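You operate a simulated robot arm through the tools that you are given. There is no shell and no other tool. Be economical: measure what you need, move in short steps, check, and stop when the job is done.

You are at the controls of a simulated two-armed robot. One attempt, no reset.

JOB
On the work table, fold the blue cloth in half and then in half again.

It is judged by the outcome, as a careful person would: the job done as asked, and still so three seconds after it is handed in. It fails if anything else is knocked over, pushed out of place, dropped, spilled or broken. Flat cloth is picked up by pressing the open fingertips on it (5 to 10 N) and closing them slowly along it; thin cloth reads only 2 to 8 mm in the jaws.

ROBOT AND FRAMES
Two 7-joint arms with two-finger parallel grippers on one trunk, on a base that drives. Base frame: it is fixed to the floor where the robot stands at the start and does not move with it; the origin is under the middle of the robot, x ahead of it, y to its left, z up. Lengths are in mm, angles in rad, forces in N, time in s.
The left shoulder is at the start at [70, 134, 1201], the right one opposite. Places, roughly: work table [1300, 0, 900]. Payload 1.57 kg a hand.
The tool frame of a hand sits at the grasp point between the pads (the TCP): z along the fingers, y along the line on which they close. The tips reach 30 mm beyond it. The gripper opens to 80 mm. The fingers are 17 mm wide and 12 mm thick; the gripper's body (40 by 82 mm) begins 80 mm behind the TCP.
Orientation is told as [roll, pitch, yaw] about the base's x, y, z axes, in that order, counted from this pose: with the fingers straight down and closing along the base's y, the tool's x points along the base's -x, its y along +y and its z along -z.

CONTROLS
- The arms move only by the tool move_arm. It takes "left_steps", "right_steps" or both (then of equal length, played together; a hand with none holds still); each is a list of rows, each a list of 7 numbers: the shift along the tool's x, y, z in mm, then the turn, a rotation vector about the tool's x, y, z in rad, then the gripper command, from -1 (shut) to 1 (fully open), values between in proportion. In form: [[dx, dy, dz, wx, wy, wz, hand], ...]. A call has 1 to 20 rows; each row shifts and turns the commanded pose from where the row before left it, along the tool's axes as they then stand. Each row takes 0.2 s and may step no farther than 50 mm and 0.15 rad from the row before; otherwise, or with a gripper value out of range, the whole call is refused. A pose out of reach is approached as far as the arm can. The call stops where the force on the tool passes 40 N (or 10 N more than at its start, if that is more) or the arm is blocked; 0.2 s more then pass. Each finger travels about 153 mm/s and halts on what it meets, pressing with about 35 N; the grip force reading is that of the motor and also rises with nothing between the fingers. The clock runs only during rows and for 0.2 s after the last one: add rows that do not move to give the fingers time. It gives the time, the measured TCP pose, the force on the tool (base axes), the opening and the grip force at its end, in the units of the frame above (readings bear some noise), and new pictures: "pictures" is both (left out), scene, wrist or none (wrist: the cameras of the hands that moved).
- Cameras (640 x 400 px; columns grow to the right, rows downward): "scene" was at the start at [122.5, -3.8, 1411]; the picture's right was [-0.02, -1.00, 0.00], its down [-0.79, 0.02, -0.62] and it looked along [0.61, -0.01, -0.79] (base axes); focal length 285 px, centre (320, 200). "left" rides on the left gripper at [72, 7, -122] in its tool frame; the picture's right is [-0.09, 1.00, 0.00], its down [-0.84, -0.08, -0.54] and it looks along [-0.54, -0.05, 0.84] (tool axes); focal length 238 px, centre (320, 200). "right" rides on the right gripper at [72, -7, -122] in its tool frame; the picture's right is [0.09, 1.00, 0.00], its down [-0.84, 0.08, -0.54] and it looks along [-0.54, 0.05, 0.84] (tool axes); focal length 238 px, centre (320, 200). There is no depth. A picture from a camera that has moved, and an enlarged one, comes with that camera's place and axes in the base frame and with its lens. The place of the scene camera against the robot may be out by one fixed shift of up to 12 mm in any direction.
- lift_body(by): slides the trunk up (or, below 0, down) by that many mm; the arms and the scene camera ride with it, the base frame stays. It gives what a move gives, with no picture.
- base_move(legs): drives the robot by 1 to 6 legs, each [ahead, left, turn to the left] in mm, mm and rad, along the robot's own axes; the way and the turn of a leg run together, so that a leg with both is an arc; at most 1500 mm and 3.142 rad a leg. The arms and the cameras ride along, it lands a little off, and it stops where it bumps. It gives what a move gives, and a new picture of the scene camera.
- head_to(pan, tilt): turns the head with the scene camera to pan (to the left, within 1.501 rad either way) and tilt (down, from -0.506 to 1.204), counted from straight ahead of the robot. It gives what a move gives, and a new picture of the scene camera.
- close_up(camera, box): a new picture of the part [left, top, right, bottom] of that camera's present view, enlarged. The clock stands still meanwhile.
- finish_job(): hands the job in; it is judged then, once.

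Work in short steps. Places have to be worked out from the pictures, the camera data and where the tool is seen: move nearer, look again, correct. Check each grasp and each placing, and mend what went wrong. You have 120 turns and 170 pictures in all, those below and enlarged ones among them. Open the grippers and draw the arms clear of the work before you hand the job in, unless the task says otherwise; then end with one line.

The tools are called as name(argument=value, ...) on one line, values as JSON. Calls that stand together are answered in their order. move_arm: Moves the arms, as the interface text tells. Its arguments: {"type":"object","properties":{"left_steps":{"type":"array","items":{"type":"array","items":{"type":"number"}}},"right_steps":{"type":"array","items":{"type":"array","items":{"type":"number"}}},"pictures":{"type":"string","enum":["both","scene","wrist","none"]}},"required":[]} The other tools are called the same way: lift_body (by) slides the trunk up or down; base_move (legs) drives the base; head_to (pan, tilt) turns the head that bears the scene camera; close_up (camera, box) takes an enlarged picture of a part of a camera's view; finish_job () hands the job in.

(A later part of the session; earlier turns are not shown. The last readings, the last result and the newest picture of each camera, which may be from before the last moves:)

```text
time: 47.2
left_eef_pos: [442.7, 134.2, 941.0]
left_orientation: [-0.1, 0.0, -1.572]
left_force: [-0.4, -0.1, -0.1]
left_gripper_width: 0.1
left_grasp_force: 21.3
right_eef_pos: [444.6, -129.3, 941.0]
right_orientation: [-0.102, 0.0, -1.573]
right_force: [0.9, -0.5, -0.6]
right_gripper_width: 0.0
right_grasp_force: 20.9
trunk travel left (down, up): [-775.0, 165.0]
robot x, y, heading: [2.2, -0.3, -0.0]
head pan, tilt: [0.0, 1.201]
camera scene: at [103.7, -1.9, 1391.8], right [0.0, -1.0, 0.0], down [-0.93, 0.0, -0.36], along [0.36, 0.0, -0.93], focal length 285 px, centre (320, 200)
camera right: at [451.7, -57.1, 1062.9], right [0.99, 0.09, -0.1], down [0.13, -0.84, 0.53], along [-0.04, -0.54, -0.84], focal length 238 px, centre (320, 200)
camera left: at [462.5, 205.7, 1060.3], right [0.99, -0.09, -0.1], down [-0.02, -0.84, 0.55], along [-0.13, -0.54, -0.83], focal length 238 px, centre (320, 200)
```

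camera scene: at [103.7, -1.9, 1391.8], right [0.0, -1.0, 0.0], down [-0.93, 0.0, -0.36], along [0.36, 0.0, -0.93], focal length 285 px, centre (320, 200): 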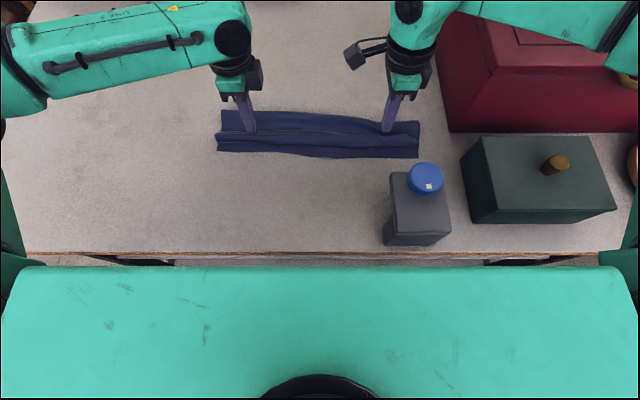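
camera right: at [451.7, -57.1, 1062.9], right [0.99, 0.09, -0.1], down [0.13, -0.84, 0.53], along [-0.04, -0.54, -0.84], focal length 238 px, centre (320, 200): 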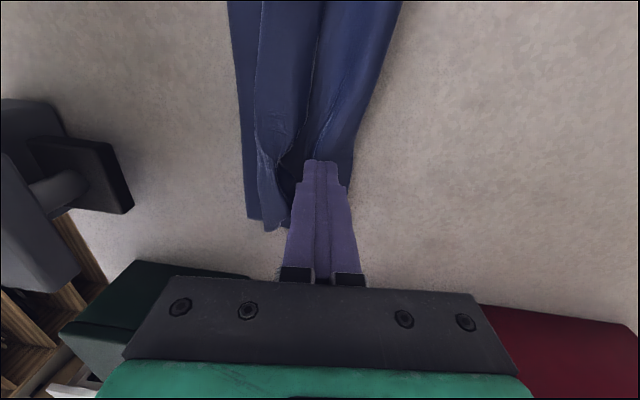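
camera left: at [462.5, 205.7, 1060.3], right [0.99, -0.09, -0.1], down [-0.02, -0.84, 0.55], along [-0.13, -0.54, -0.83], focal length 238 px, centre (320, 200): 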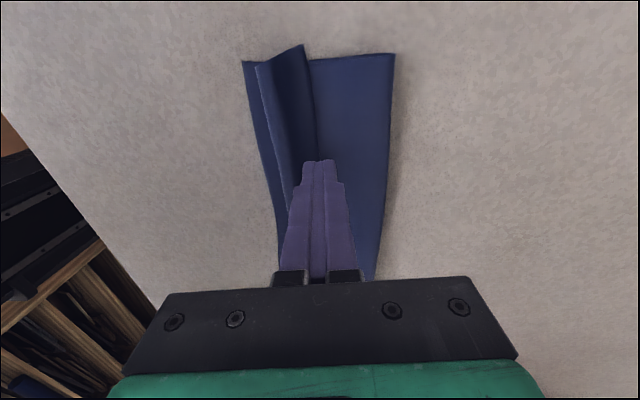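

close_up(camera="scene", box=[200, 95, 440, 175])

close_up(camera="right", box=[210, 60, 410, 240])

close_up(camera="left", box=[220, 30, 420, 210])

```text
2.67 times, centred on (320, 135) of scene
camera zoom: at [103.7, -1.9, 1391.8], right [0.0, -1.0, 0.0], down [-0.93, 0.0, -0.36], along [0.36, 0.0, -0.93], focal length 761 px, centre (320, 373)
```

zoom: 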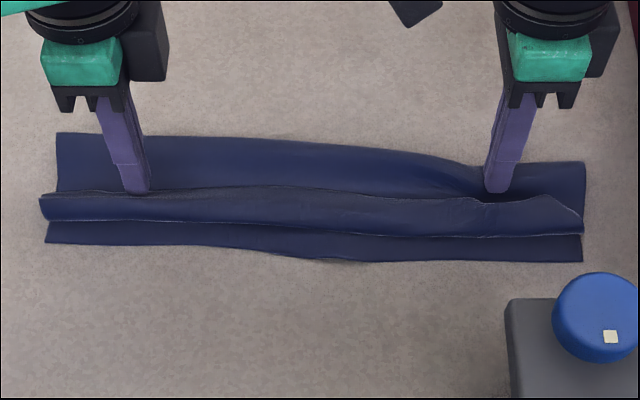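

```text
2.22 times, centred on (310, 150) of right
camera zoom: at [451.7, -57.1, 1062.9], right [0.99, 0.09, -0.1], down [0.13, -0.84, 0.53], along [-0.04, -0.54, -0.84], focal length 530 px, centre (342, 311)
```

zoom: 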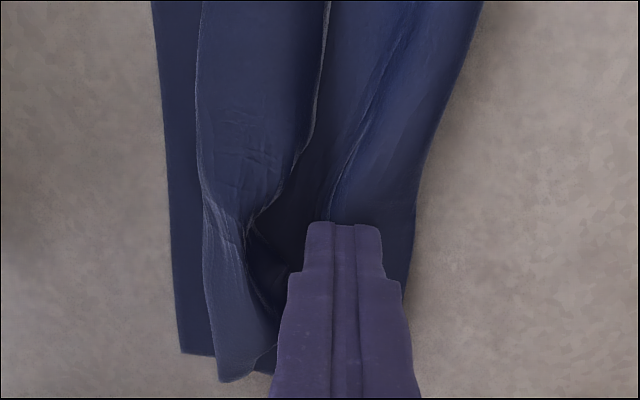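

```text
2.22 times, centred on (320, 120) of left
camera zoom: at [462.5, 205.7, 1060.3], right [0.99, -0.09, -0.1], down [-0.02, -0.84, 0.55], along [-0.13, -0.54, -0.83], focal length 530 px, centre (320, 378)
```

zoom: 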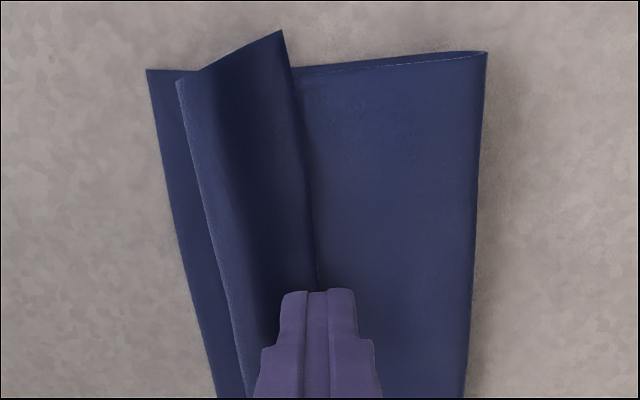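

The right side dragged the puffy top layer a little, and both faces are just now reaching the free edge. I'll raise slightly and continue the sweep.

move_arm(left_steps=[[0, -6, -1, 0, 0, 0, -1], [0, -7, -1, 0, 0, 0, -1], [0, -7, -2, 0, 0, 0, -1], [0, -7, -3, 0, 0, 0, -1], [0, 0, 0, 0, 0, 0, -1]], right_steps=[[0, 0, -4, 0, 0, 0, -1], [0, -7, -1, 0, 0, 0, -1], [0, -7, -2, 0, 0, 0, -1], [0, -7, -3, 0, 0, 0, -1], [0, 0, 0, 0, 0, 0, -1]], pictures="wrist")

close_up(camera="scene", box=[200, 95, 440, 175])

```text
time: 48.4
left_eef_pos: [415.6, 134.2, 950.2]
left_orientation: [-0.099, 0.0, -1.571]
left_force: [-0.2, 0.0, -0.7]
left_gripper_width: 0.1
left_grasp_force: 20.0
right_eef_pos: [425.9, -128.6, 954.6]
right_orientation: [-0.103, 0.0, -1.573]
right_force: [0.1, 0.4, -0.3]
right_gripper_width: 0.0
right_grasp_force: 21.6
trunk travel left (down, up): [-775.0, 165.0]
robot x, y, heading: [1.2, -1.2, 0.005]
head pan, tilt: [0.0, 1.201]
camera right: at [432.3, -56.9, 1075.2], right [0.99, 0.09, -0.1], down [0.13, -0.84, 0.53], along [-0.04, -0.54, -0.84], focal length 238 px, centre (320, 200)
camera left: at [435.5, 206.0, 1069.6], right [0.99, -0.09, -0.1], down [-0.02, -0.84, 0.55], along [-0.13, -0.54, -0.83], focal length 238 px, centre (320, 200)
```

right: 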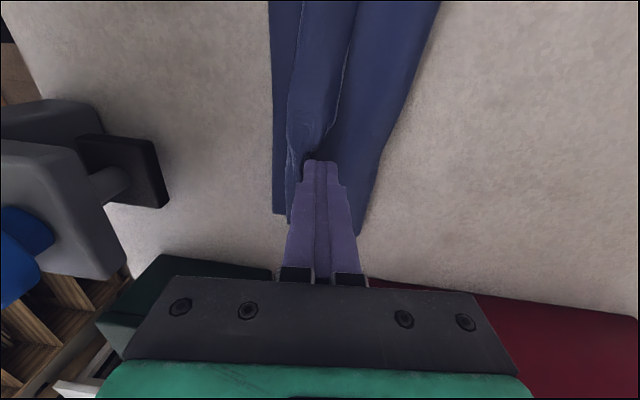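
left: 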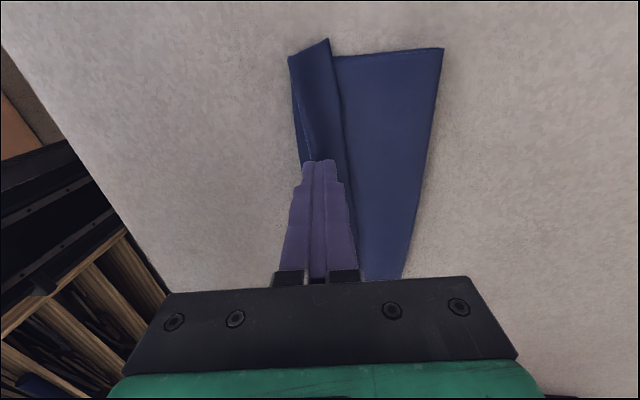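

```text
2.67 times, centred on (320, 135) of scene
camera zoom: at [103.6, -2.0, 1391.8], right [0.0, -1.0, 0.0], down [-0.93, 0.0, -0.36], along [0.36, 0.0, -0.93], focal length 761 px, centre (320, 373)
```

zoom: 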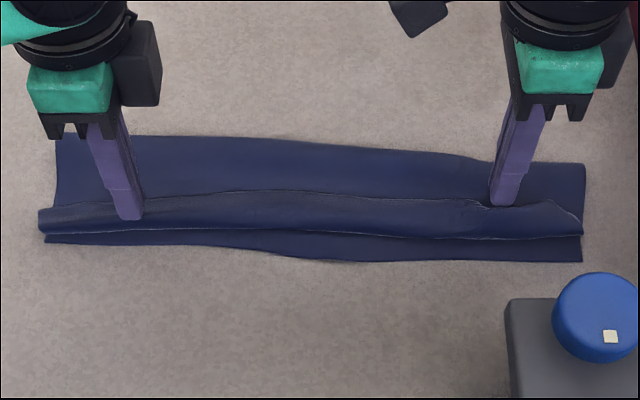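

The fingers slid over the lip instead of flipping it. A cleaner route is to unfold and re-grasp with the far finger just beyond the edge, so almost no lip forms. First I'll pinch the roll with both hands to carry it back.

move_arm(left_steps=[[0, 0, -25, -0.1, 0, 0, -0.5], [0, 0, 0, 0, 0, 0, 0.25], [0, 0, 15, 0, 0, 0, 0.25], [0, 0, 0, 0, 0, 0, 0.25]], right_steps=[[0, -5, -20, -0.1, 0, 0, -0.5], [0, -5, 0, 0, 0, 0, 0.25], [0, 0, 15, 0, 0, 0, 0.25], [0, 0, 0, 0, 0, 0, 0.25]], pictures="wrist")

```text
time: 49.4
left_eef_pos: [418.2, 133.2, 961.6]
left_orientation: [0.003, -0.001, -1.574]
left_force: [-0.4, -0.4, 0.1]
left_gripper_width: 50.0
left_grasp_force: 0.2
right_eef_pos: [417.8, -129.5, 958.0]
right_orientation: [0.001, 0.001, -1.571]
right_force: [0.3, 0.4, 0.1]
right_gripper_width: 49.9
right_grasp_force: 0.1
trunk travel left (down, up): [-775.0, 165.0]
robot x, y, heading: [2.2, 1.0, 0.001]
head pan, tilt: [0.0, 1.201]
camera right: at [411.0, -56.7, 1081.3], right [1.0, 0.09, 0.0], down [0.08, -0.84, 0.54], along [0.05, -0.54, -0.84], focal length 238 px, centre (320, 200)
camera left: at [425.7, 205.5, 1081.4], right [1.0, -0.09, 0.0], down [-0.08, -0.84, 0.54], along [-0.05, -0.54, -0.84], focal length 238 px, centre (320, 200)
```

right: 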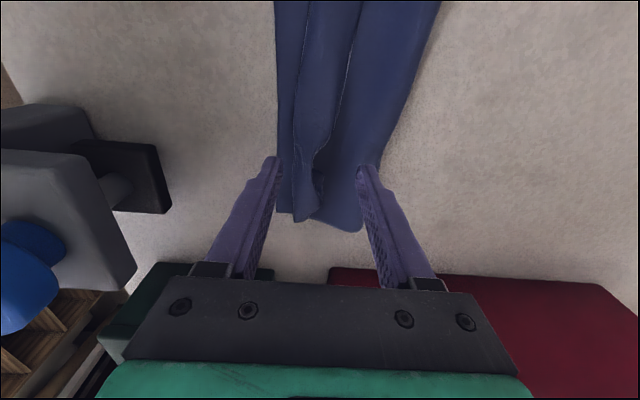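
left: 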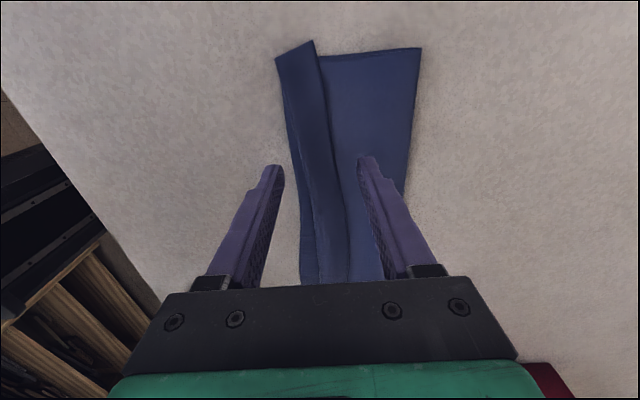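

move_arm(left_steps=[[0, 0, 12, 0, 0, 0, 0.25], [0, 0, 12, 0, 0, 0, 0.25], [0, 0, 0, 0, 0, 0, 0], [0, 0, 0, 0, 0, 0, -0.3], [0, 0, 0, 0, 0, 0, -0.6], [0, 0, 0, 0, 0, 0, -0.9], [0, 0, 0, 0, 0, 0, -1], [0, 0, 0, 0, 0, 0, -1]], right_steps=[[0, 0, 10, 0, 0, 0, 0.25], [0, 0, 11, 0, 0, 0, 0.25], [0, 0, 0, 0, 0, 0, 0], [0, 0, 0, 0, 0, 0, -0.3], [0, 0, 0, 0, 0, 0, -0.6], [0, 0, 0, 0, 0, 0, -0.9], [0, 0, 0, 0, 0, 0, -1], [0, 0, 0, 0, 0, 0, -1]], pictures="wrist")

```text
time: 51.2
left_eef_pos: [417.8, 133.6, 936.7]
left_orientation: [0.0, -0.002, -1.573]
left_force: [-0.4, -0.4, -0.9]
left_gripper_width: 2.4
left_grasp_force: 24.2
right_eef_pos: [418.0, -128.6, 939.3]
right_orientation: [-0.001, 0.0, -1.573]
right_force: [0.4, 1.4, 1.3]
right_gripper_width: 2.1
right_grasp_force: 23.9
trunk travel left (down, up): [-775.0, 165.0]
robot x, y, heading: [2.0, -0.9, 0.004]
head pan, tilt: [0.0, 1.201]
camera right: at [412.0, -56.5, 1060.0], right [1.0, 0.09, 0.0], down [0.08, -0.84, 0.54], along [0.05, -0.54, -0.84], focal length 238 px, centre (320, 200)
camera left: at [425.4, 205.4, 1057.3], right [1.0, -0.09, 0.0], down [-0.08, -0.84, 0.54], along [-0.05, -0.54, -0.84], focal length 238 px, centre (320, 200)
```

right: 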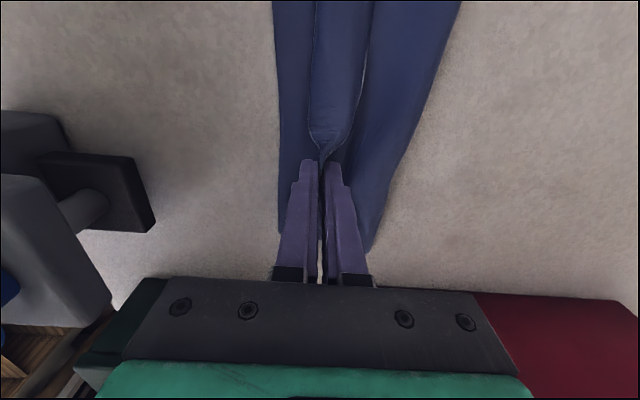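
left: 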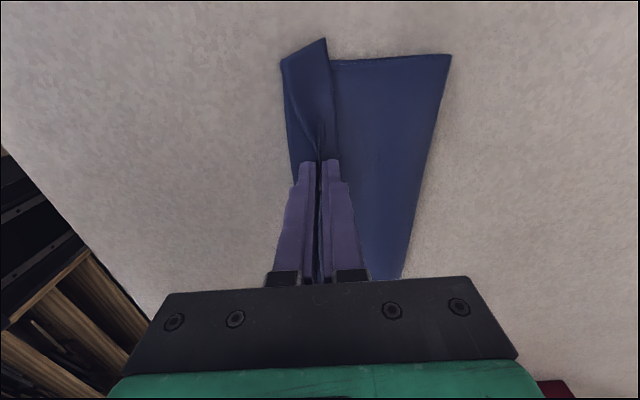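

close_up(camera="left", box=[260, 30, 400, 190])

close_up(camera="right", box=[250, 40, 420, 200])

```text
2.50 times, centred on (330, 110) of left
camera zoom: at [425.4, 205.4, 1057.3], right [1.0, -0.09, 0.0], down [-0.08, -0.84, 0.54], along [-0.05, -0.54, -0.84], focal length 596 px, centre (295, 425)
```

zoom: 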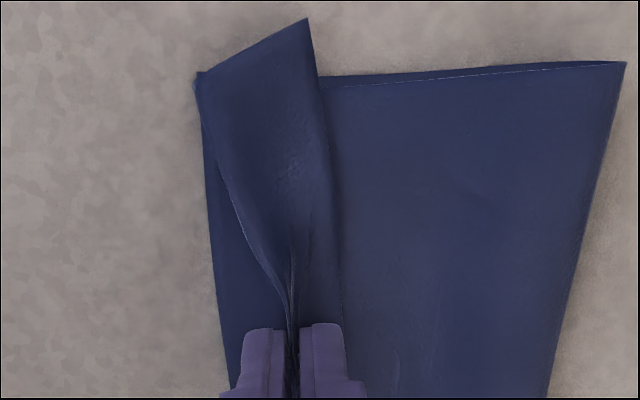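

```text
2.50 times, centred on (335, 120) of right
camera zoom: at [412.0, -56.5, 1060.0], right [1.0, 0.09, 0.0], down [0.08, -0.84, 0.54], along [0.05, -0.54, -0.84], focal length 596 px, centre (282, 400)
```

zoom: 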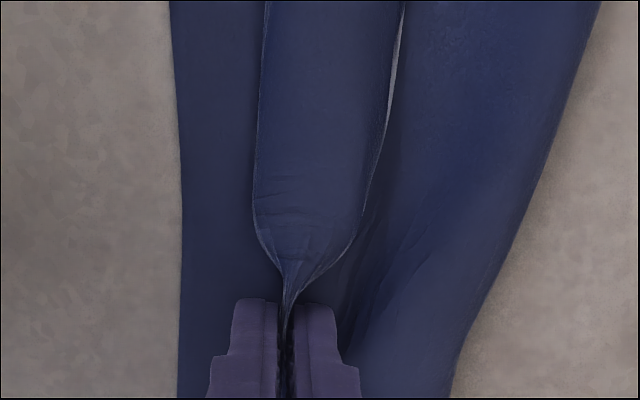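

Both hands hold the roll. I'll carry it back over to the far side to unfold.

move_arm(left_steps=[[0, 11, -24, 0, 0, 0, -1], [0, 11, -24, 0, 0, 0, -1], [0, 20, -15, 0, 0, 0, -1], [0, 20, -15, 0, 0, 0, -1], [0, 20, 2, 0, 0, 0, -1], [0, 20, 3, 0, 0, 0, -1], [0, 18, 17, 0, 0, 0, -1], [0, 17, 18, 0, 0, 0, -1], [0, 10, 18, 0, 0, 0, -1], [0, 10, 15, 0, 0, 0, -1], [0, 0, 0, 0, 0, 0, -1]], right_steps=[[0, 11, -24, 0, 0, 0, -1], [0, 11, -24, 0, 0, 0, -1], [0, 20, -15, 0, 0, 0, -1], [0, 20, -15, 0, 0, 0, -1], [0, 20, 2, 0, 0, 0, -1], [0, 20, 3, 0, 0, 0, -1], [0, 18, 17, 0, 0, 0, -1], [0, 17, 18, 0, 0, 0, -1], [0, 10, 18, 0, 0, 0, -1], [0, 10, 17, 0, 0, 0, -1], [0, 0, 0, 0, 0, 0, -1]])

```text
time: 53.6
left_eef_pos: [575.3, 135.0, 941.9]
left_orientation: [0.001, 0.001, -1.572]
left_force: [0.4, -0.4, -0.9]
left_gripper_width: 2.3
left_grasp_force: 24.0
right_eef_pos: [573.7, -130.7, 942.7]
right_orientation: [-0.002, -0.001, -1.574]
right_force: [-0.4, -0.4, -0.9]
right_gripper_width: 2.5
right_grasp_force: 24.5
trunk travel left (down, up): [-775.0, 165.0]
robot x, y, heading: [-0.9, -0.6, -0.003]
head pan, tilt: [0.0, 1.201]
camera scene: at [102.9, -2.0, 1391.8], right [0.0, -1.0, 0.0], down [-0.93, 0.0, -0.36], along [0.36, 0.0, -0.93], focal length 285 px, centre (320, 200)
camera right: at [568.1, -57.2, 1064.7], right [1.0, 0.09, 0.0], down [0.08, -0.84, 0.54], along [0.05, -0.54, -0.84], focal length 238 px, centre (320, 200)
camera left: at [583.6, 206.9, 1062.5], right [1.0, -0.09, 0.0], down [-0.08, -0.84, 0.54], along [-0.05, -0.54, -0.84], focal length 238 px, centre (320, 200)
```

scene: 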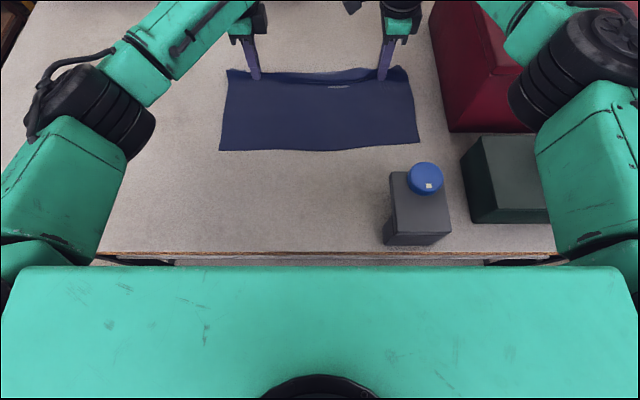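
right: 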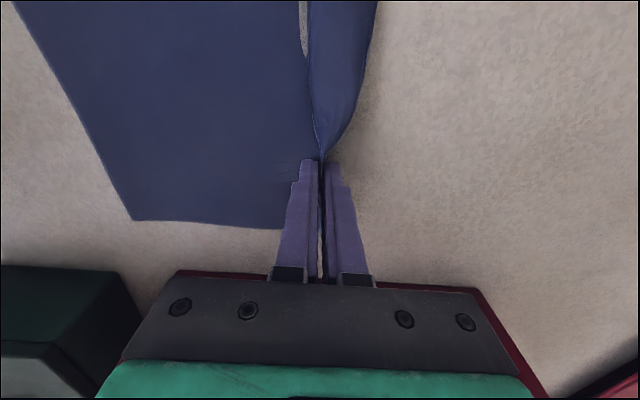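
left: 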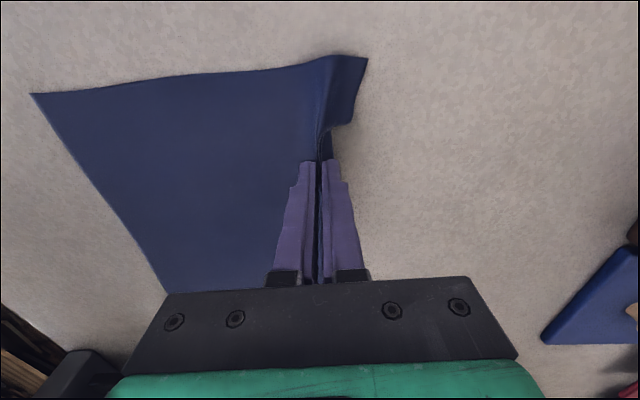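

Unfolded. I'll open slowly to spread the ridge, then lift off and check flatness.

move_arm(left_steps=[[0, 0, 3, 0, 0, 0, -0.7], [0, 0, 0, 0, 0, 0, -0.4], [0, 0, 0, 0, 0, 0, -0.1], [0, 0, -20, 0, 0, 0, 0], [0, 0, -30, 0, 0, 0, 0], [0, 0, 0, 0, 0, 0, 0]], right_steps=[[0, 0, 3, 0, 0, 0, -0.7], [0, 0, 0, 0, 0, 0, -0.4], [0, 0, 0, 0, 0, 0, -0.1], [0, 0, -20, 0, 0, 0, 0], [0, 0, -30, 0, 0, 0, 0], [0, 0, 0, 0, 0, 0, 0]])

```text
time: 55.0
left_eef_pos: [575.6, 133.2, 986.7]
left_orientation: [-0.001, 0.001, -1.573]
left_force: [-0.1, 0.2, 0.5]
left_gripper_width: 40.1
left_grasp_force: 0.1
right_eef_pos: [574.6, -128.9, 990.3]
right_orientation: [-0.003, 0.0, -1.571]
right_force: [-0.1, -0.7, -0.5]
right_gripper_width: 39.8
right_grasp_force: 0.1
trunk travel left (down, up): [-775.0, 165.0]
robot x, y, heading: [1.9, -1.0, -0.0]
head pan, tilt: [0.0, 1.201]
camera scene: at [104.0, -1.9, 1391.7], right [0.0, -1.0, 0.0], down [-0.93, 0.0, -0.36], along [0.36, 0.0, -0.93], focal length 285 px, centre (320, 200)
camera right: at [569.9, -56.9, 1111.6], right [1.0, 0.09, 0.0], down [0.08, -0.84, 0.54], along [0.05, -0.54, -0.84], focal length 238 px, centre (320, 200)
camera left: at [583.4, 205.7, 1108.0], right [1.0, -0.09, 0.0], down [-0.08, -0.84, 0.54], along [-0.05, -0.54, -0.84], focal length 238 px, centre (320, 200)
```

scene: 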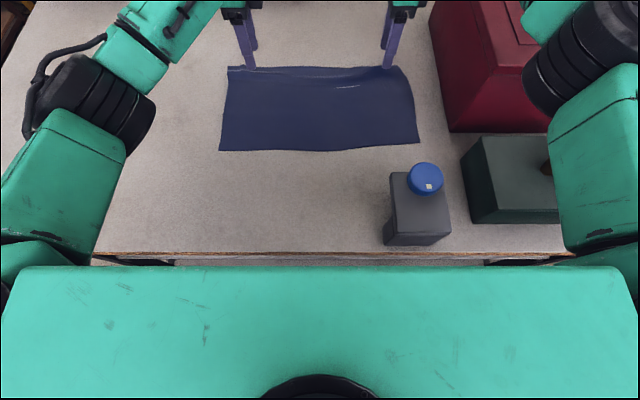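
right: 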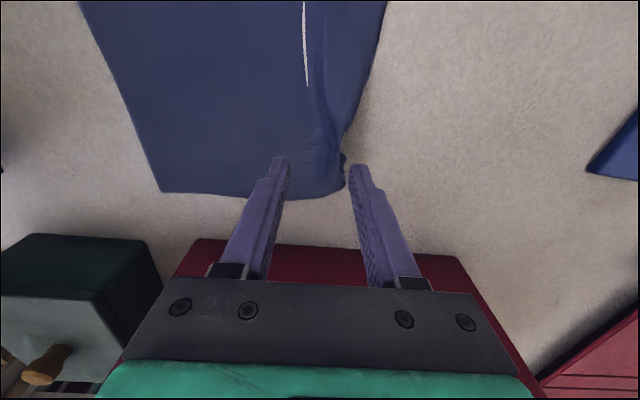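
left: 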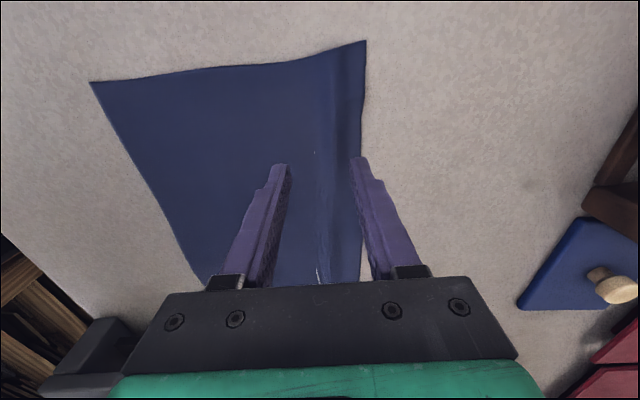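

The cloth is flat again apart from a mild ridge near the far edge. I'll re-grasp with the far finger just off the edge (left edge x ≈ 616, right ≈ 606) and a small opening, to pinch only the edge.

move_arm(left_steps=[[24, 15, 0, 0, 0, 0, -0.4], [24, 16, 10, 0, 0, 0, -0.4], [0, 0, 30, 0, 0, 0, -0.4], [0, 0, 0, 0, 0, 0, -0.4]], right_steps=[[-11, 11, 0, 0, 0, 0, -0.4], [-10, 11, 14, 0, 0, 0, -0.4], [0, 0, 30, 0, 0, 0, -0.4], [0, 0, 0, 0, 0, 0, -0.4]], pictures="wrist")

```text
time: 56.0
left_eef_pos: [606.3, 180.2, 946.9]
left_orientation: [0.001, 0.001, -1.573]
left_force: [0.3, -0.3, -0.5]
left_gripper_width: 24.3
left_grasp_force: 0.0
right_eef_pos: [598.2, -150.2, 945.4]
right_orientation: [-0.001, -0.002, -1.572]
right_force: [-0.1, -0.5, 0.1]
right_gripper_width: 24.0
right_grasp_force: 0.1
trunk travel left (down, up): [-775.0, 165.0]
robot x, y, heading: [-4.8, 4.7, -0.001]
head pan, tilt: [0.0, 1.201]
camera right: at [591.3, -78.2, 1067.6], right [1.0, 0.09, 0.0], down [0.08, -0.84, 0.54], along [0.05, -0.54, -0.84], focal length 238 px, centre (320, 200)
camera left: at [613.2, 252.4, 1067.4], right [1.0, -0.09, 0.0], down [-0.08, -0.84, 0.54], along [-0.05, -0.54, -0.84], focal length 238 px, centre (320, 200)
```

right: 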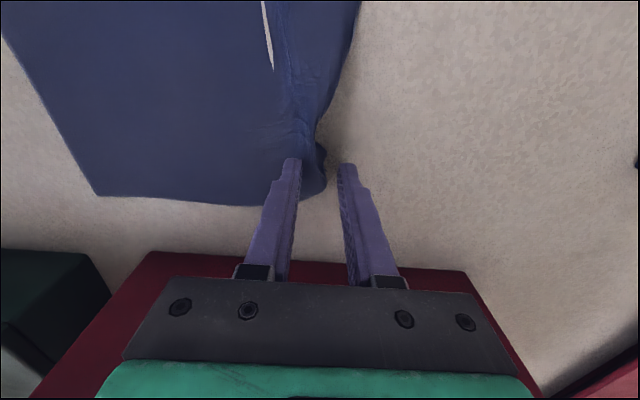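
left: 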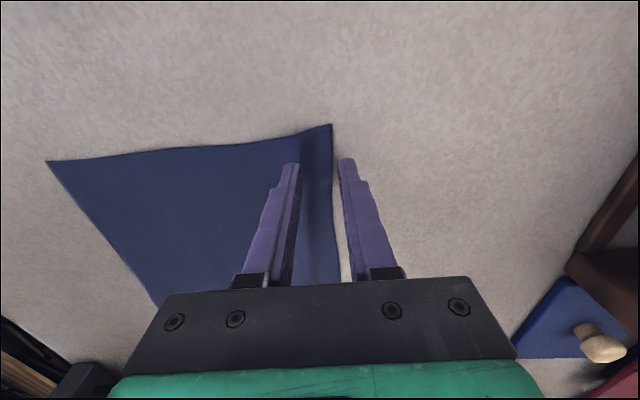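

close_up(camera="right", box=[240, 0, 400, 220])

```text
1.82 times, centred on (320, 110) of right
camera zoom: at [591.3, -78.2, 1067.6], right [1.0, 0.09, 0.0], down [0.08, -0.84, 0.54], along [0.05, -0.54, -0.84], focal length 433 px, centre (320, 364)
```

zoom: 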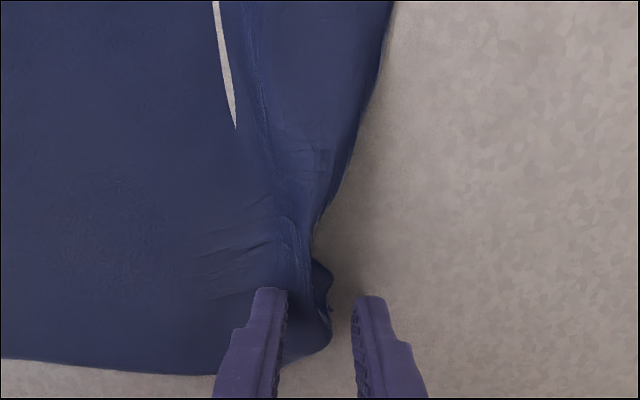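

The left is perfectly aligned. The right corner is crumpled in, so I'll straighten it by pressing nearly closed tips on it and opening to spread it outward.

move_arm(right_steps=[[-2, -6, 0, 0, 0, 0, -0.95], [-2, -6, 0, 0, 0, 0, -0.95], [0, 0, 8, 0, 0, 0, -0.95], [0, 0, 7, 0, 0, 0, -0.95], [0, 0, 1, 0, 0, 0, -0.8], [0, 0, 0, 0, 0, 0, -0.6], [0, 0, 0, 0, 0, 0, -0.4], [0, 0, 0, 0, 0, 0, -0.2], [0, 0, 0, 0, 0, 0, 0], [0, 0, -15, 0, 0, 0, 0], [0, 0, -25, 0, 0, 0, -0.4], [0, 0, 0, 0, 0, 0, -0.4]], pictures="wrist")

```text
time: 58.6
left_eef_pos: [606.3, 180.5, 946.6]
left_orientation: [0.0, 0.001, -1.571]
left_force: [-0.2, -0.7, 0.6]
left_gripper_width: 24.2
left_grasp_force: 0.1
right_eef_pos: [585.0, -151.8, 967.4]
right_orientation: [-0.004, -0.001, -1.572]
right_force: [0.8, -0.7, 0.0]
right_gripper_width: 24.0
right_grasp_force: 0.1
trunk travel left (down, up): [-775.0, 165.0]
robot x, y, heading: [4.1, 4.3, 0.001]
head pan, tilt: [0.0, 1.201]
camera right: at [579.1, -81.1, 1088.7], right [1.0, 0.09, 0.0], down [0.08, -0.84, 0.54], along [0.05, -0.54, -0.84], focal length 238 px, centre (320, 200)
```

right: 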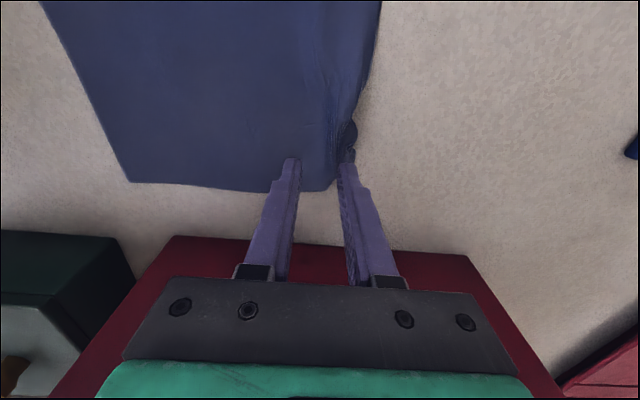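

close_up(camera="right", box=[250, 60, 410, 200])

```text
2.86 times, centred on (330, 130) of right
camera zoom: at [579.1, -81.1, 1088.7], right [1.0, 0.09, 0.0], down [0.08, -0.84, 0.54], along [0.05, -0.54, -0.84], focal length 681 px, centre (291, 400)
```

zoom: 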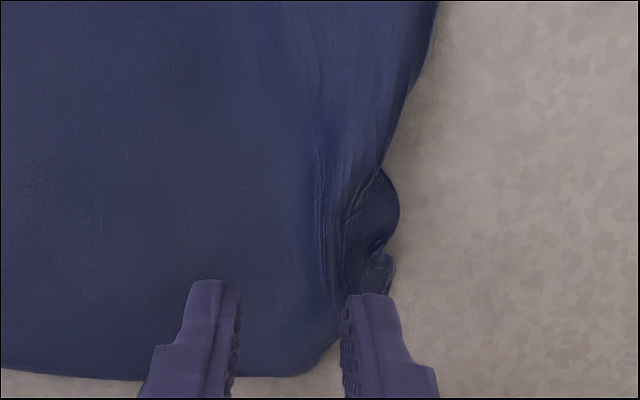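

The corner is tucked under itself. I'll pinch it, lift to let the tuck hang free, then lay it back.

move_arm(right_steps=[[8, 4, 0, 0, 0, 0, -0.3], [0, 0, 20, 0, 0, 0, -0.3], [0, 0, 13, 0, 0, 0, -0.3], [0, 0, 6, 0, 0, 0, -0.3], [0, 0, 0, 0, 0, 0, -0.5], [0, 0, 0, 0, 0, 0, -0.7], [0, 0, 0, 0, 0, 0, -0.9], [0, 0, 0, 0, 0, 0, -1], [0, 0, 0, 0, 0, 0, -1], [0, 0, -20, 0, 0, 0, -1], [0, 0, -20, 0, 0, 0, -1], [0, 0, -20, 0, 0, 0, -1], [0, 0, 0, 0, 0, 0, -1]])

```text
time: 61.4
left_eef_pos: [607.2, 179.5, 946.3]
left_orientation: [0.0, 0.0, -1.575]
left_force: [1.5, 0.7, -0.4]
left_gripper_width: 24.1
left_grasp_force: 0.1
right_eef_pos: [588.0, -146.5, 988.8]
right_orientation: [-0.004, 0.0, -1.574]
right_force: [-0.3, 0.0, 0.1]
right_gripper_width: 2.4
right_grasp_force: 24.2
trunk travel left (down, up): [-775.0, 165.0]
robot x, y, heading: [-0.7, -0.3, -0.002]
head pan, tilt: [0.0, 1.201]
camera scene: at [103.9, -2.2, 1391.7], right [0.0, -1.0, 0.0], down [-0.93, 0.0, -0.36], along [0.36, 0.0, -0.93], focal length 285 px, centre (320, 200)
camera right: at [583.6, -74.1, 1110.9], right [1.0, 0.09, 0.0], down [0.08, -0.84, 0.54], along [0.05, -0.54, -0.84], focal length 238 px, centre (320, 200)
```

scene: 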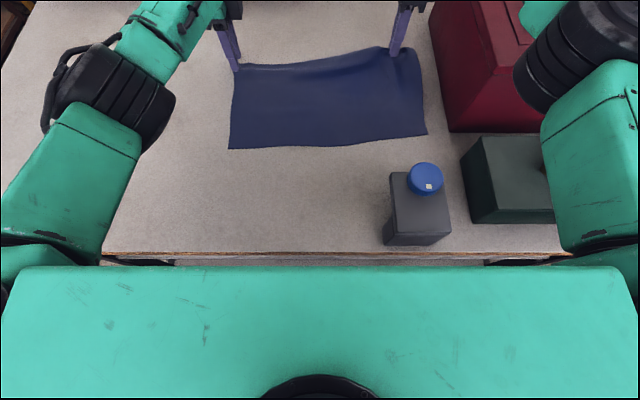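
right: 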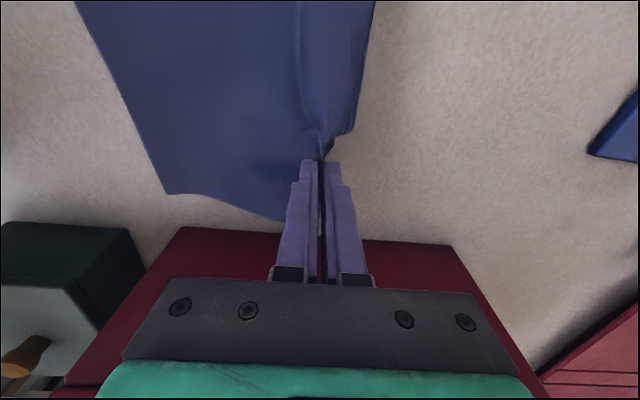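

I'll release it from this height so the corner falls open.

move_arm(right_steps=[[0, 0, 20, 0, 0, 0, -1], [0, 0, 0, 0, 0, 0, 0.5], [0, 0, 0, 0, 0, 0, 0.5], [0, 0, -20, 0, 0, 0, 0], [0, 0, 0, 0, 0, 0, -0.4]])

close_up(camera="right", box=[160, 0, 420, 220])

```text
time: 62.6
left_eef_pos: [606.5, 179.7, 945.5]
left_orientation: [0.0, -0.001, -1.573]
left_force: [0.3, 0.5, -0.5]
left_gripper_width: 24.2
left_grasp_force: 0.1
right_eef_pos: [587.9, -145.3, 988.9]
right_orientation: [-0.001, -0.001, -1.573]
right_force: [-0.1, 0.2, 0.7]
right_gripper_width: 24.1
right_grasp_force: 0.1
trunk travel left (down, up): [-775.0, 165.0]
robot x, y, heading: [0.8, -2.3, -0.002]
head pan, tilt: [0.0, 1.201]
camera scene: at [103.4, -2.0, 1391.8], right [0.0, -1.0, 0.0], down [-0.93, 0.0, -0.36], along [0.36, 0.0, -0.93], focal length 285 px, centre (320, 200)
camera right: at [582.2, -72.9, 1110.6], right [1.0, 0.09, 0.0], down [0.08, -0.84, 0.54], along [0.05, -0.54, -0.84], focal length 238 px, centre (320, 200)
```

scene: 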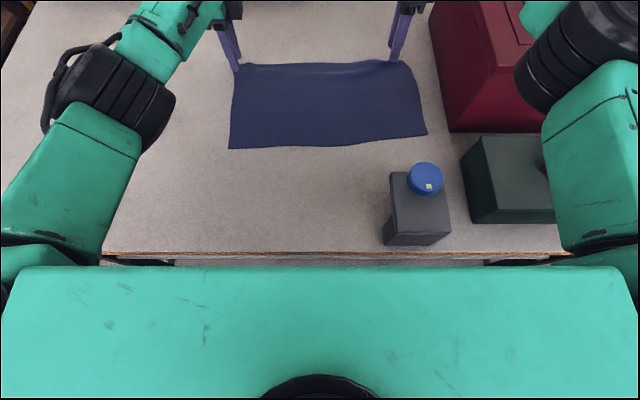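
right: 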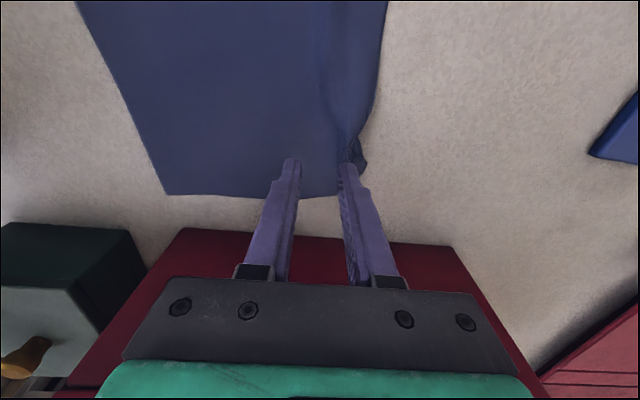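

```text
1.82 times, centred on (290, 110) of right
camera zoom: at [582.2, -72.9, 1110.6], right [1.0, 0.09, 0.0], down [0.08, -0.84, 0.54], along [0.05, -0.54, -0.84], focal length 433 px, centre (374, 364)
```

zoom: 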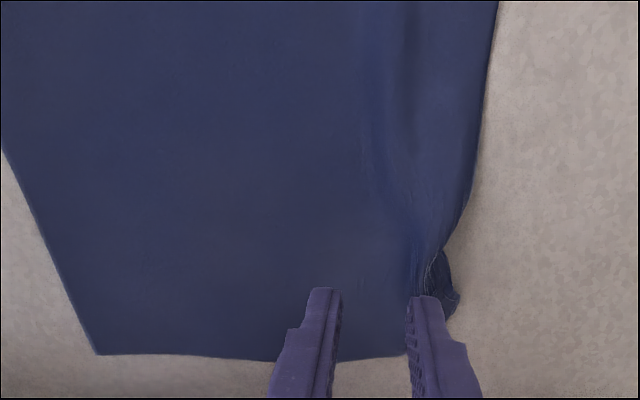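

The corner is much better; I'll move the right hand aside to see it properly.

move_arm(right_steps=[[0, -40, -10, 0, 0, 0, -0.4], [0, -40, 0, 0, 0, 0, -0.4], [0, 0, 0, 0, 0, 0, -0.4]], pictures="none")

close_up(camera="right", box=[320, 20, 560, 240])

close_up(camera="scene", box=[210, 40, 450, 170])

```text
time: 63.4
left_eef_pos: [607.4, 181.7, 946.0]
left_orientation: [0.001, -0.001, -1.573]
left_force: [0.6, -0.7, 0.1]
left_gripper_width: 24.2
left_grasp_force: 0.0
right_eef_pos: [505.9, -144.0, 1000.6]
right_orientation: [-0.003, -0.001, -1.573]
right_force: [-0.7, -0.3, -0.2]
right_gripper_width: 23.9
right_grasp_force: 0.0
trunk travel left (down, up): [-775.0, 165.0]
robot x, y, heading: [2.9, 1.1, -0.001]
head pan, tilt: [0.0, 1.201]
```

```text
1.82 times, centred on (440, 130) of right
camera zoom: at [501.3, -72.0, 1122.2], right [1.0, 0.09, 0.0], down [0.08, -0.84, 0.54], along [0.05, -0.54, -0.84], focal length 433 px, centre (102, 327)
```

zoom: 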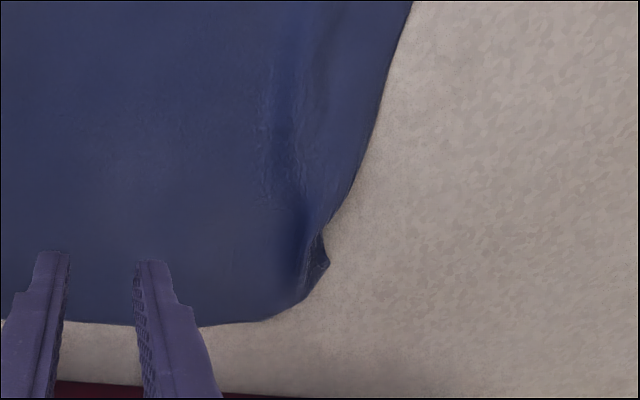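

```text
2.67 times, centred on (330, 105) of scene
camera zoom: at [104.6, -1.1, 1391.7], right [0.0, -1.0, 0.0], down [-0.93, 0.0, -0.36], along [0.36, 0.0, -0.93], focal length 761 px, centre (293, 453)
```

zoom: 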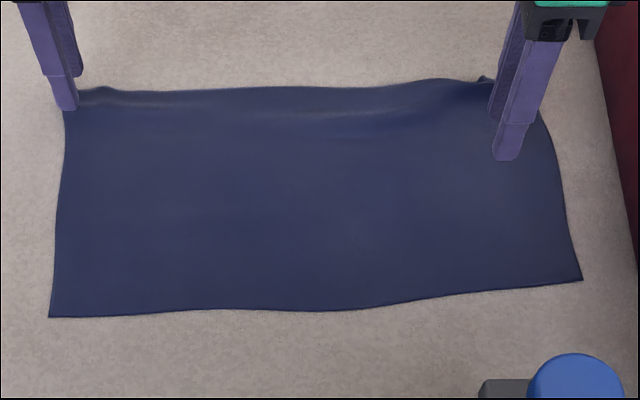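

The right far corner has a small under-tuck. I'll pinch just inside it, lift so it hangs straight, and lay it down while moving inward so the corner trails outward.

move_arm(right_steps=[[5, 38, 0, 0, 0, 0, -0.3], [5, 38, 25, 0, 0, 0, -0.3], [0, 0, 35, 0, 0, 0, -0.3], [0, 0, 11, 0, 0, 0, -0.3], [0, 0, 0, 0, 0, 0, -0.5], [0, 0, 0, 0, 0, 0, -0.7], [0, 0, 0, 0, 0, 0, -0.9], [0, 0, 0, 0, 0, 0, -1], [0, 0, 0, 0, 0, 0, -1], [0, 5, -30, 0, 0, 0, -1], [0, 5, -30, 0, 0, 0, -1], [0, 5, -25, 0, 0, 0, -1], [0, 0, 0, 0, 0, 0, -1]], pictures="wrist")

```text
time: 66.2
left_eef_pos: [607.5, 179.5, 946.2]
left_orientation: [-0.001, 0.0, -1.572]
left_force: [-0.7, 0.2, 0.0]
left_gripper_width: 23.9
left_grasp_force: 0.0
right_eef_pos: [599.9, -137.3, 1011.9]
right_orientation: [-0.003, 0.001, -1.573]
right_force: [-0.6, 0.0, -0.8]
right_gripper_width: 1.5
right_grasp_force: 23.5
trunk travel left (down, up): [-775.0, 165.0]
robot x, y, heading: [1.6, -3.9, 0.003]
head pan, tilt: [0.0, 1.201]
camera right: at [595.1, -63.7, 1133.8], right [1.0, 0.09, 0.0], down [0.08, -0.84, 0.54], along [0.05, -0.54, -0.84], focal length 238 px, centre (320, 200)
```

right: 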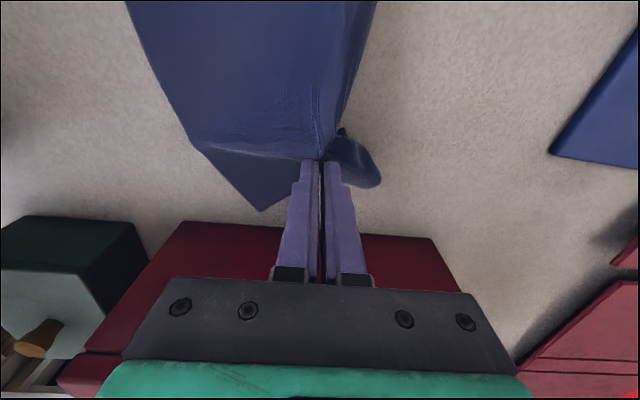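

The corner hangs free now. I'll lower while moving inward, then release.

move_arm(right_steps=[[0, -3, 25, 0, 0, 0, -1], [2, -6, 22, 0, 0, 0, -1], [3, -8, 18, 0, 0, 0, -1], [0, -4, 8, 0, 0, 0, -1], [0, 0, 0, 0, 0, 0, -0.8], [0, 0, 0, 0, 0, 0, -0.5], [0, 0, 0, 0, 0, 0, -0.1], [0, 0, -25, 0, 0, 0, -0.1], [0, -40, -10, 0, 0, 0, -0.4], [0, -40, 0, 0, 0, 0, -0.4]], pictures="wrist")

```text
time: 68.4
left_eef_pos: [605.8, 178.3, 947.8]
left_orientation: [0.002, 0.0, -1.572]
left_force: [0.5, 0.6, 0.9]
left_gripper_width: 24.1
left_grasp_force: 0.0
right_eef_pos: [497.3, -131.6, 976.0]
right_orientation: [0.001, -0.001, -1.575]
right_force: [-0.2, 0.7, 0.3]
right_gripper_width: 24.0
right_grasp_force: 0.1
trunk travel left (down, up): [-775.0, 165.0]
robot x, y, heading: [-0.3, -0.2, 0.001]
head pan, tilt: [0.0, 1.201]
camera right: at [491.0, -59.9, 1096.7], right [1.0, 0.09, 0.0], down [0.08, -0.84, 0.54], along [0.05, -0.54, -0.84], focal length 238 px, centre (320, 200)
```

right: 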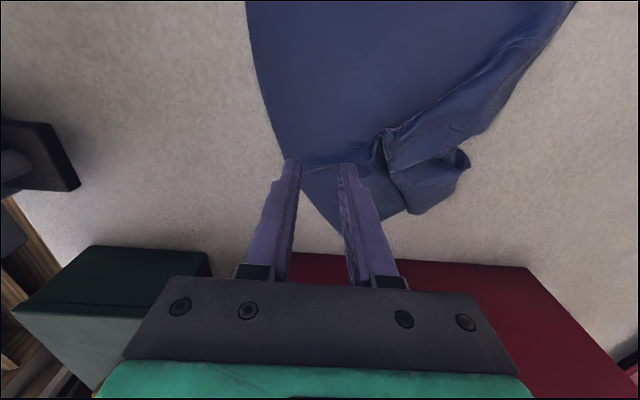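

close_up(camera="scene", box=[210, 40, 450, 170])

close_up(camera="right", box=[330, 0, 600, 240])

```text
2.67 times, centred on (330, 105) of scene
camera zoom: at [101.8, -2.9, 1391.9], right [0.0, -1.0, 0.0], down [-0.93, 0.0, -0.36], along [0.36, 0.0, -0.93], focal length 761 px, centre (293, 453)
```

zoom: 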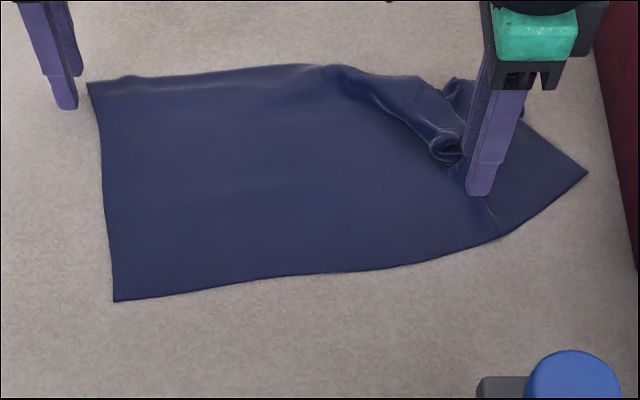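

```text
1.67 times, centred on (465, 120) of right
camera zoom: at [491.0, -59.9, 1096.7], right [1.0, 0.09, 0.0], down [0.08, -0.84, 0.54], along [0.05, -0.54, -0.84], focal length 397 px, centre (78, 333)
```

zoom: 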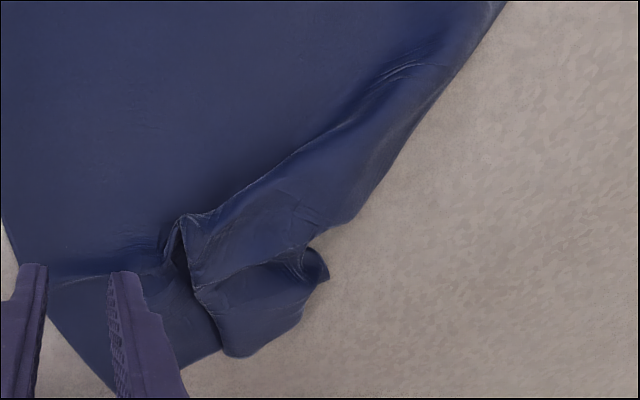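

Releasing dragged the cloth into a rotated, crumpled state. I'll fix it by pinning the far-left corner with the left hand and pulling the near-right corner back to square. First, position both hands.

move_arm(left_steps=[[0, 0, -15, 0, 0, 0, -0.7], [-15, 0, 0, 0, 0, 0, -1], [-14, 0, 15, 0, 0, 0, -1], [0, 0, 14, 0, 0, 0, -1], [0, 0, 4, 0, 0, 0, -1]], right_steps=[[-30, 7, -20, 0, 0, 0, -0.3], [-30, 7, 0, 0, 0, 0, -0.3], [-30, 7, 20, 0, 0, 0, -0.3], [0, 0, 20, 0, 0, 0, -0.3], [0, 0, 6, 0, 0, 0, -0.3]], pictures="both")

```text
time: 69.6
left_eef_pos: [607.2, 155.0, 933.0]
left_orientation: [0.004, -0.002, -1.572]
left_force: [-0.3, 0.3, 7.5]
left_gripper_width: 0.0
left_grasp_force: 21.1
right_eef_pos: [518.5, -218.5, 949.2]
right_orientation: [-0.001, -0.001, -1.572]
right_force: [2.4, 7.3, 3.2]
right_gripper_width: 28.0
right_grasp_force: 0.1
trunk travel left (down, up): [-775.0, 165.0]
robot x, y, heading: [-0.8, 1.7, 0.002]
head pan, tilt: [0.0, 1.201]
camera scene: at [102.0, 0.8, 1392.1], right [0.0, -1.0, 0.0], down [-0.93, 0.0, -0.36], along [0.36, 0.0, -0.93], focal length 285 px, centre (320, 200)
camera right: at [512.6, -146.3, 1071.1], right [1.0, 0.09, 0.0], down [0.08, -0.84, 0.54], along [0.05, -0.54, -0.84], focal length 238 px, centre (320, 200)
camera left: at [614.1, 226.1, 1052.2], right [1.0, -0.09, 0.0], down [-0.08, -0.84, 0.54], along [-0.05, -0.54, -0.84], focal length 238 px, centre (320, 200)
```

scene: 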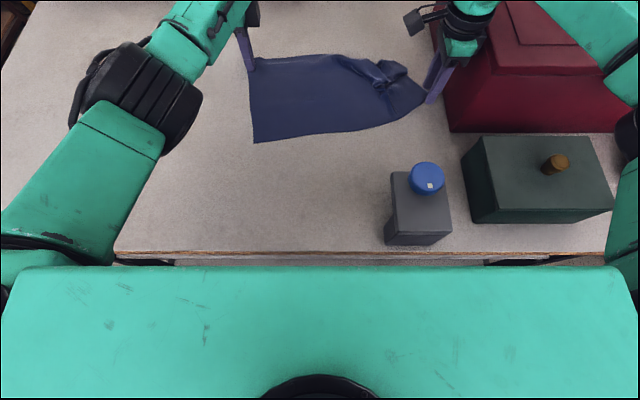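
right: 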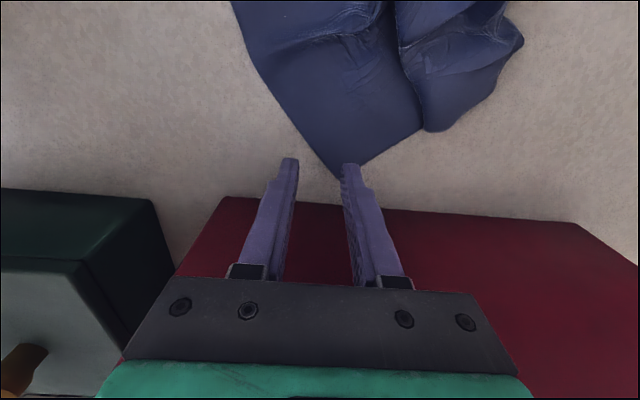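
left: 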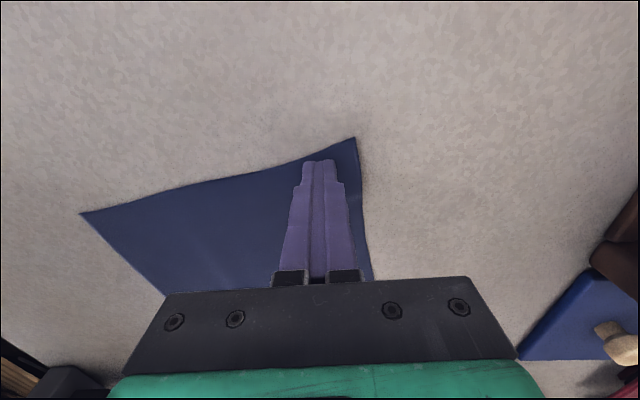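

There's a 7 N sideways force on the right hand, so it is touching the red box. I'll back away upward and inward at once.

move_arm(right_steps=[[15, 0, 0, 0, 0, 0, -0.3], [20, 0, -10, 0, 0, 0, -0.3], [0, 0, 0, 0, 0, 0, -0.3]], pictures="none")

close_up(camera="scene", box=[240, 0, 640, 250])

```text
time: 70.4
left_eef_pos: [605.6, 151.0, 931.1]
left_orientation: [0.001, 0.002, -1.575]
left_force: [0.9, 0.0, 8.2]
left_gripper_width: 0.1
left_grasp_force: 21.6
right_eef_pos: [518.2, -186.2, 958.2]
right_orientation: [0.0, 0.002, -1.573]
right_force: [-1.3, -0.3, 0.2]
right_gripper_width: 27.9
right_grasp_force: 0.1
trunk travel left (down, up): [-775.0, 165.0]
robot x, y, heading: [0.6, -2.8, -0.002]
head pan, tilt: [0.0, 1.201]
```

```text
1.60 times, centred on (440, 125) of scene
camera zoom: at [101.8, -3.5, 1392.0], right [0.0, -1.0, 0.0], down [-0.93, 0.0, -0.36], along [0.36, 0.0, -0.93], focal length 456 px, centre (128, 320)
```

zoom: 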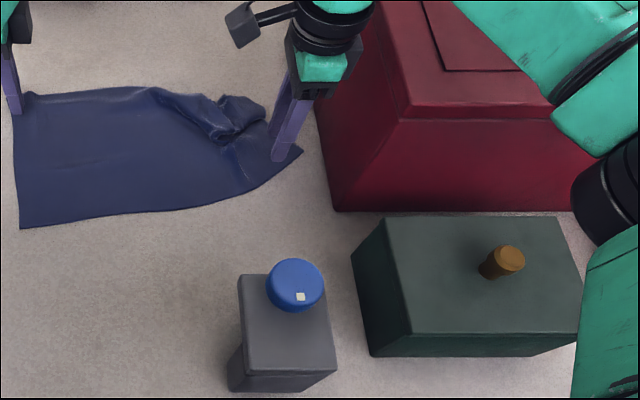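

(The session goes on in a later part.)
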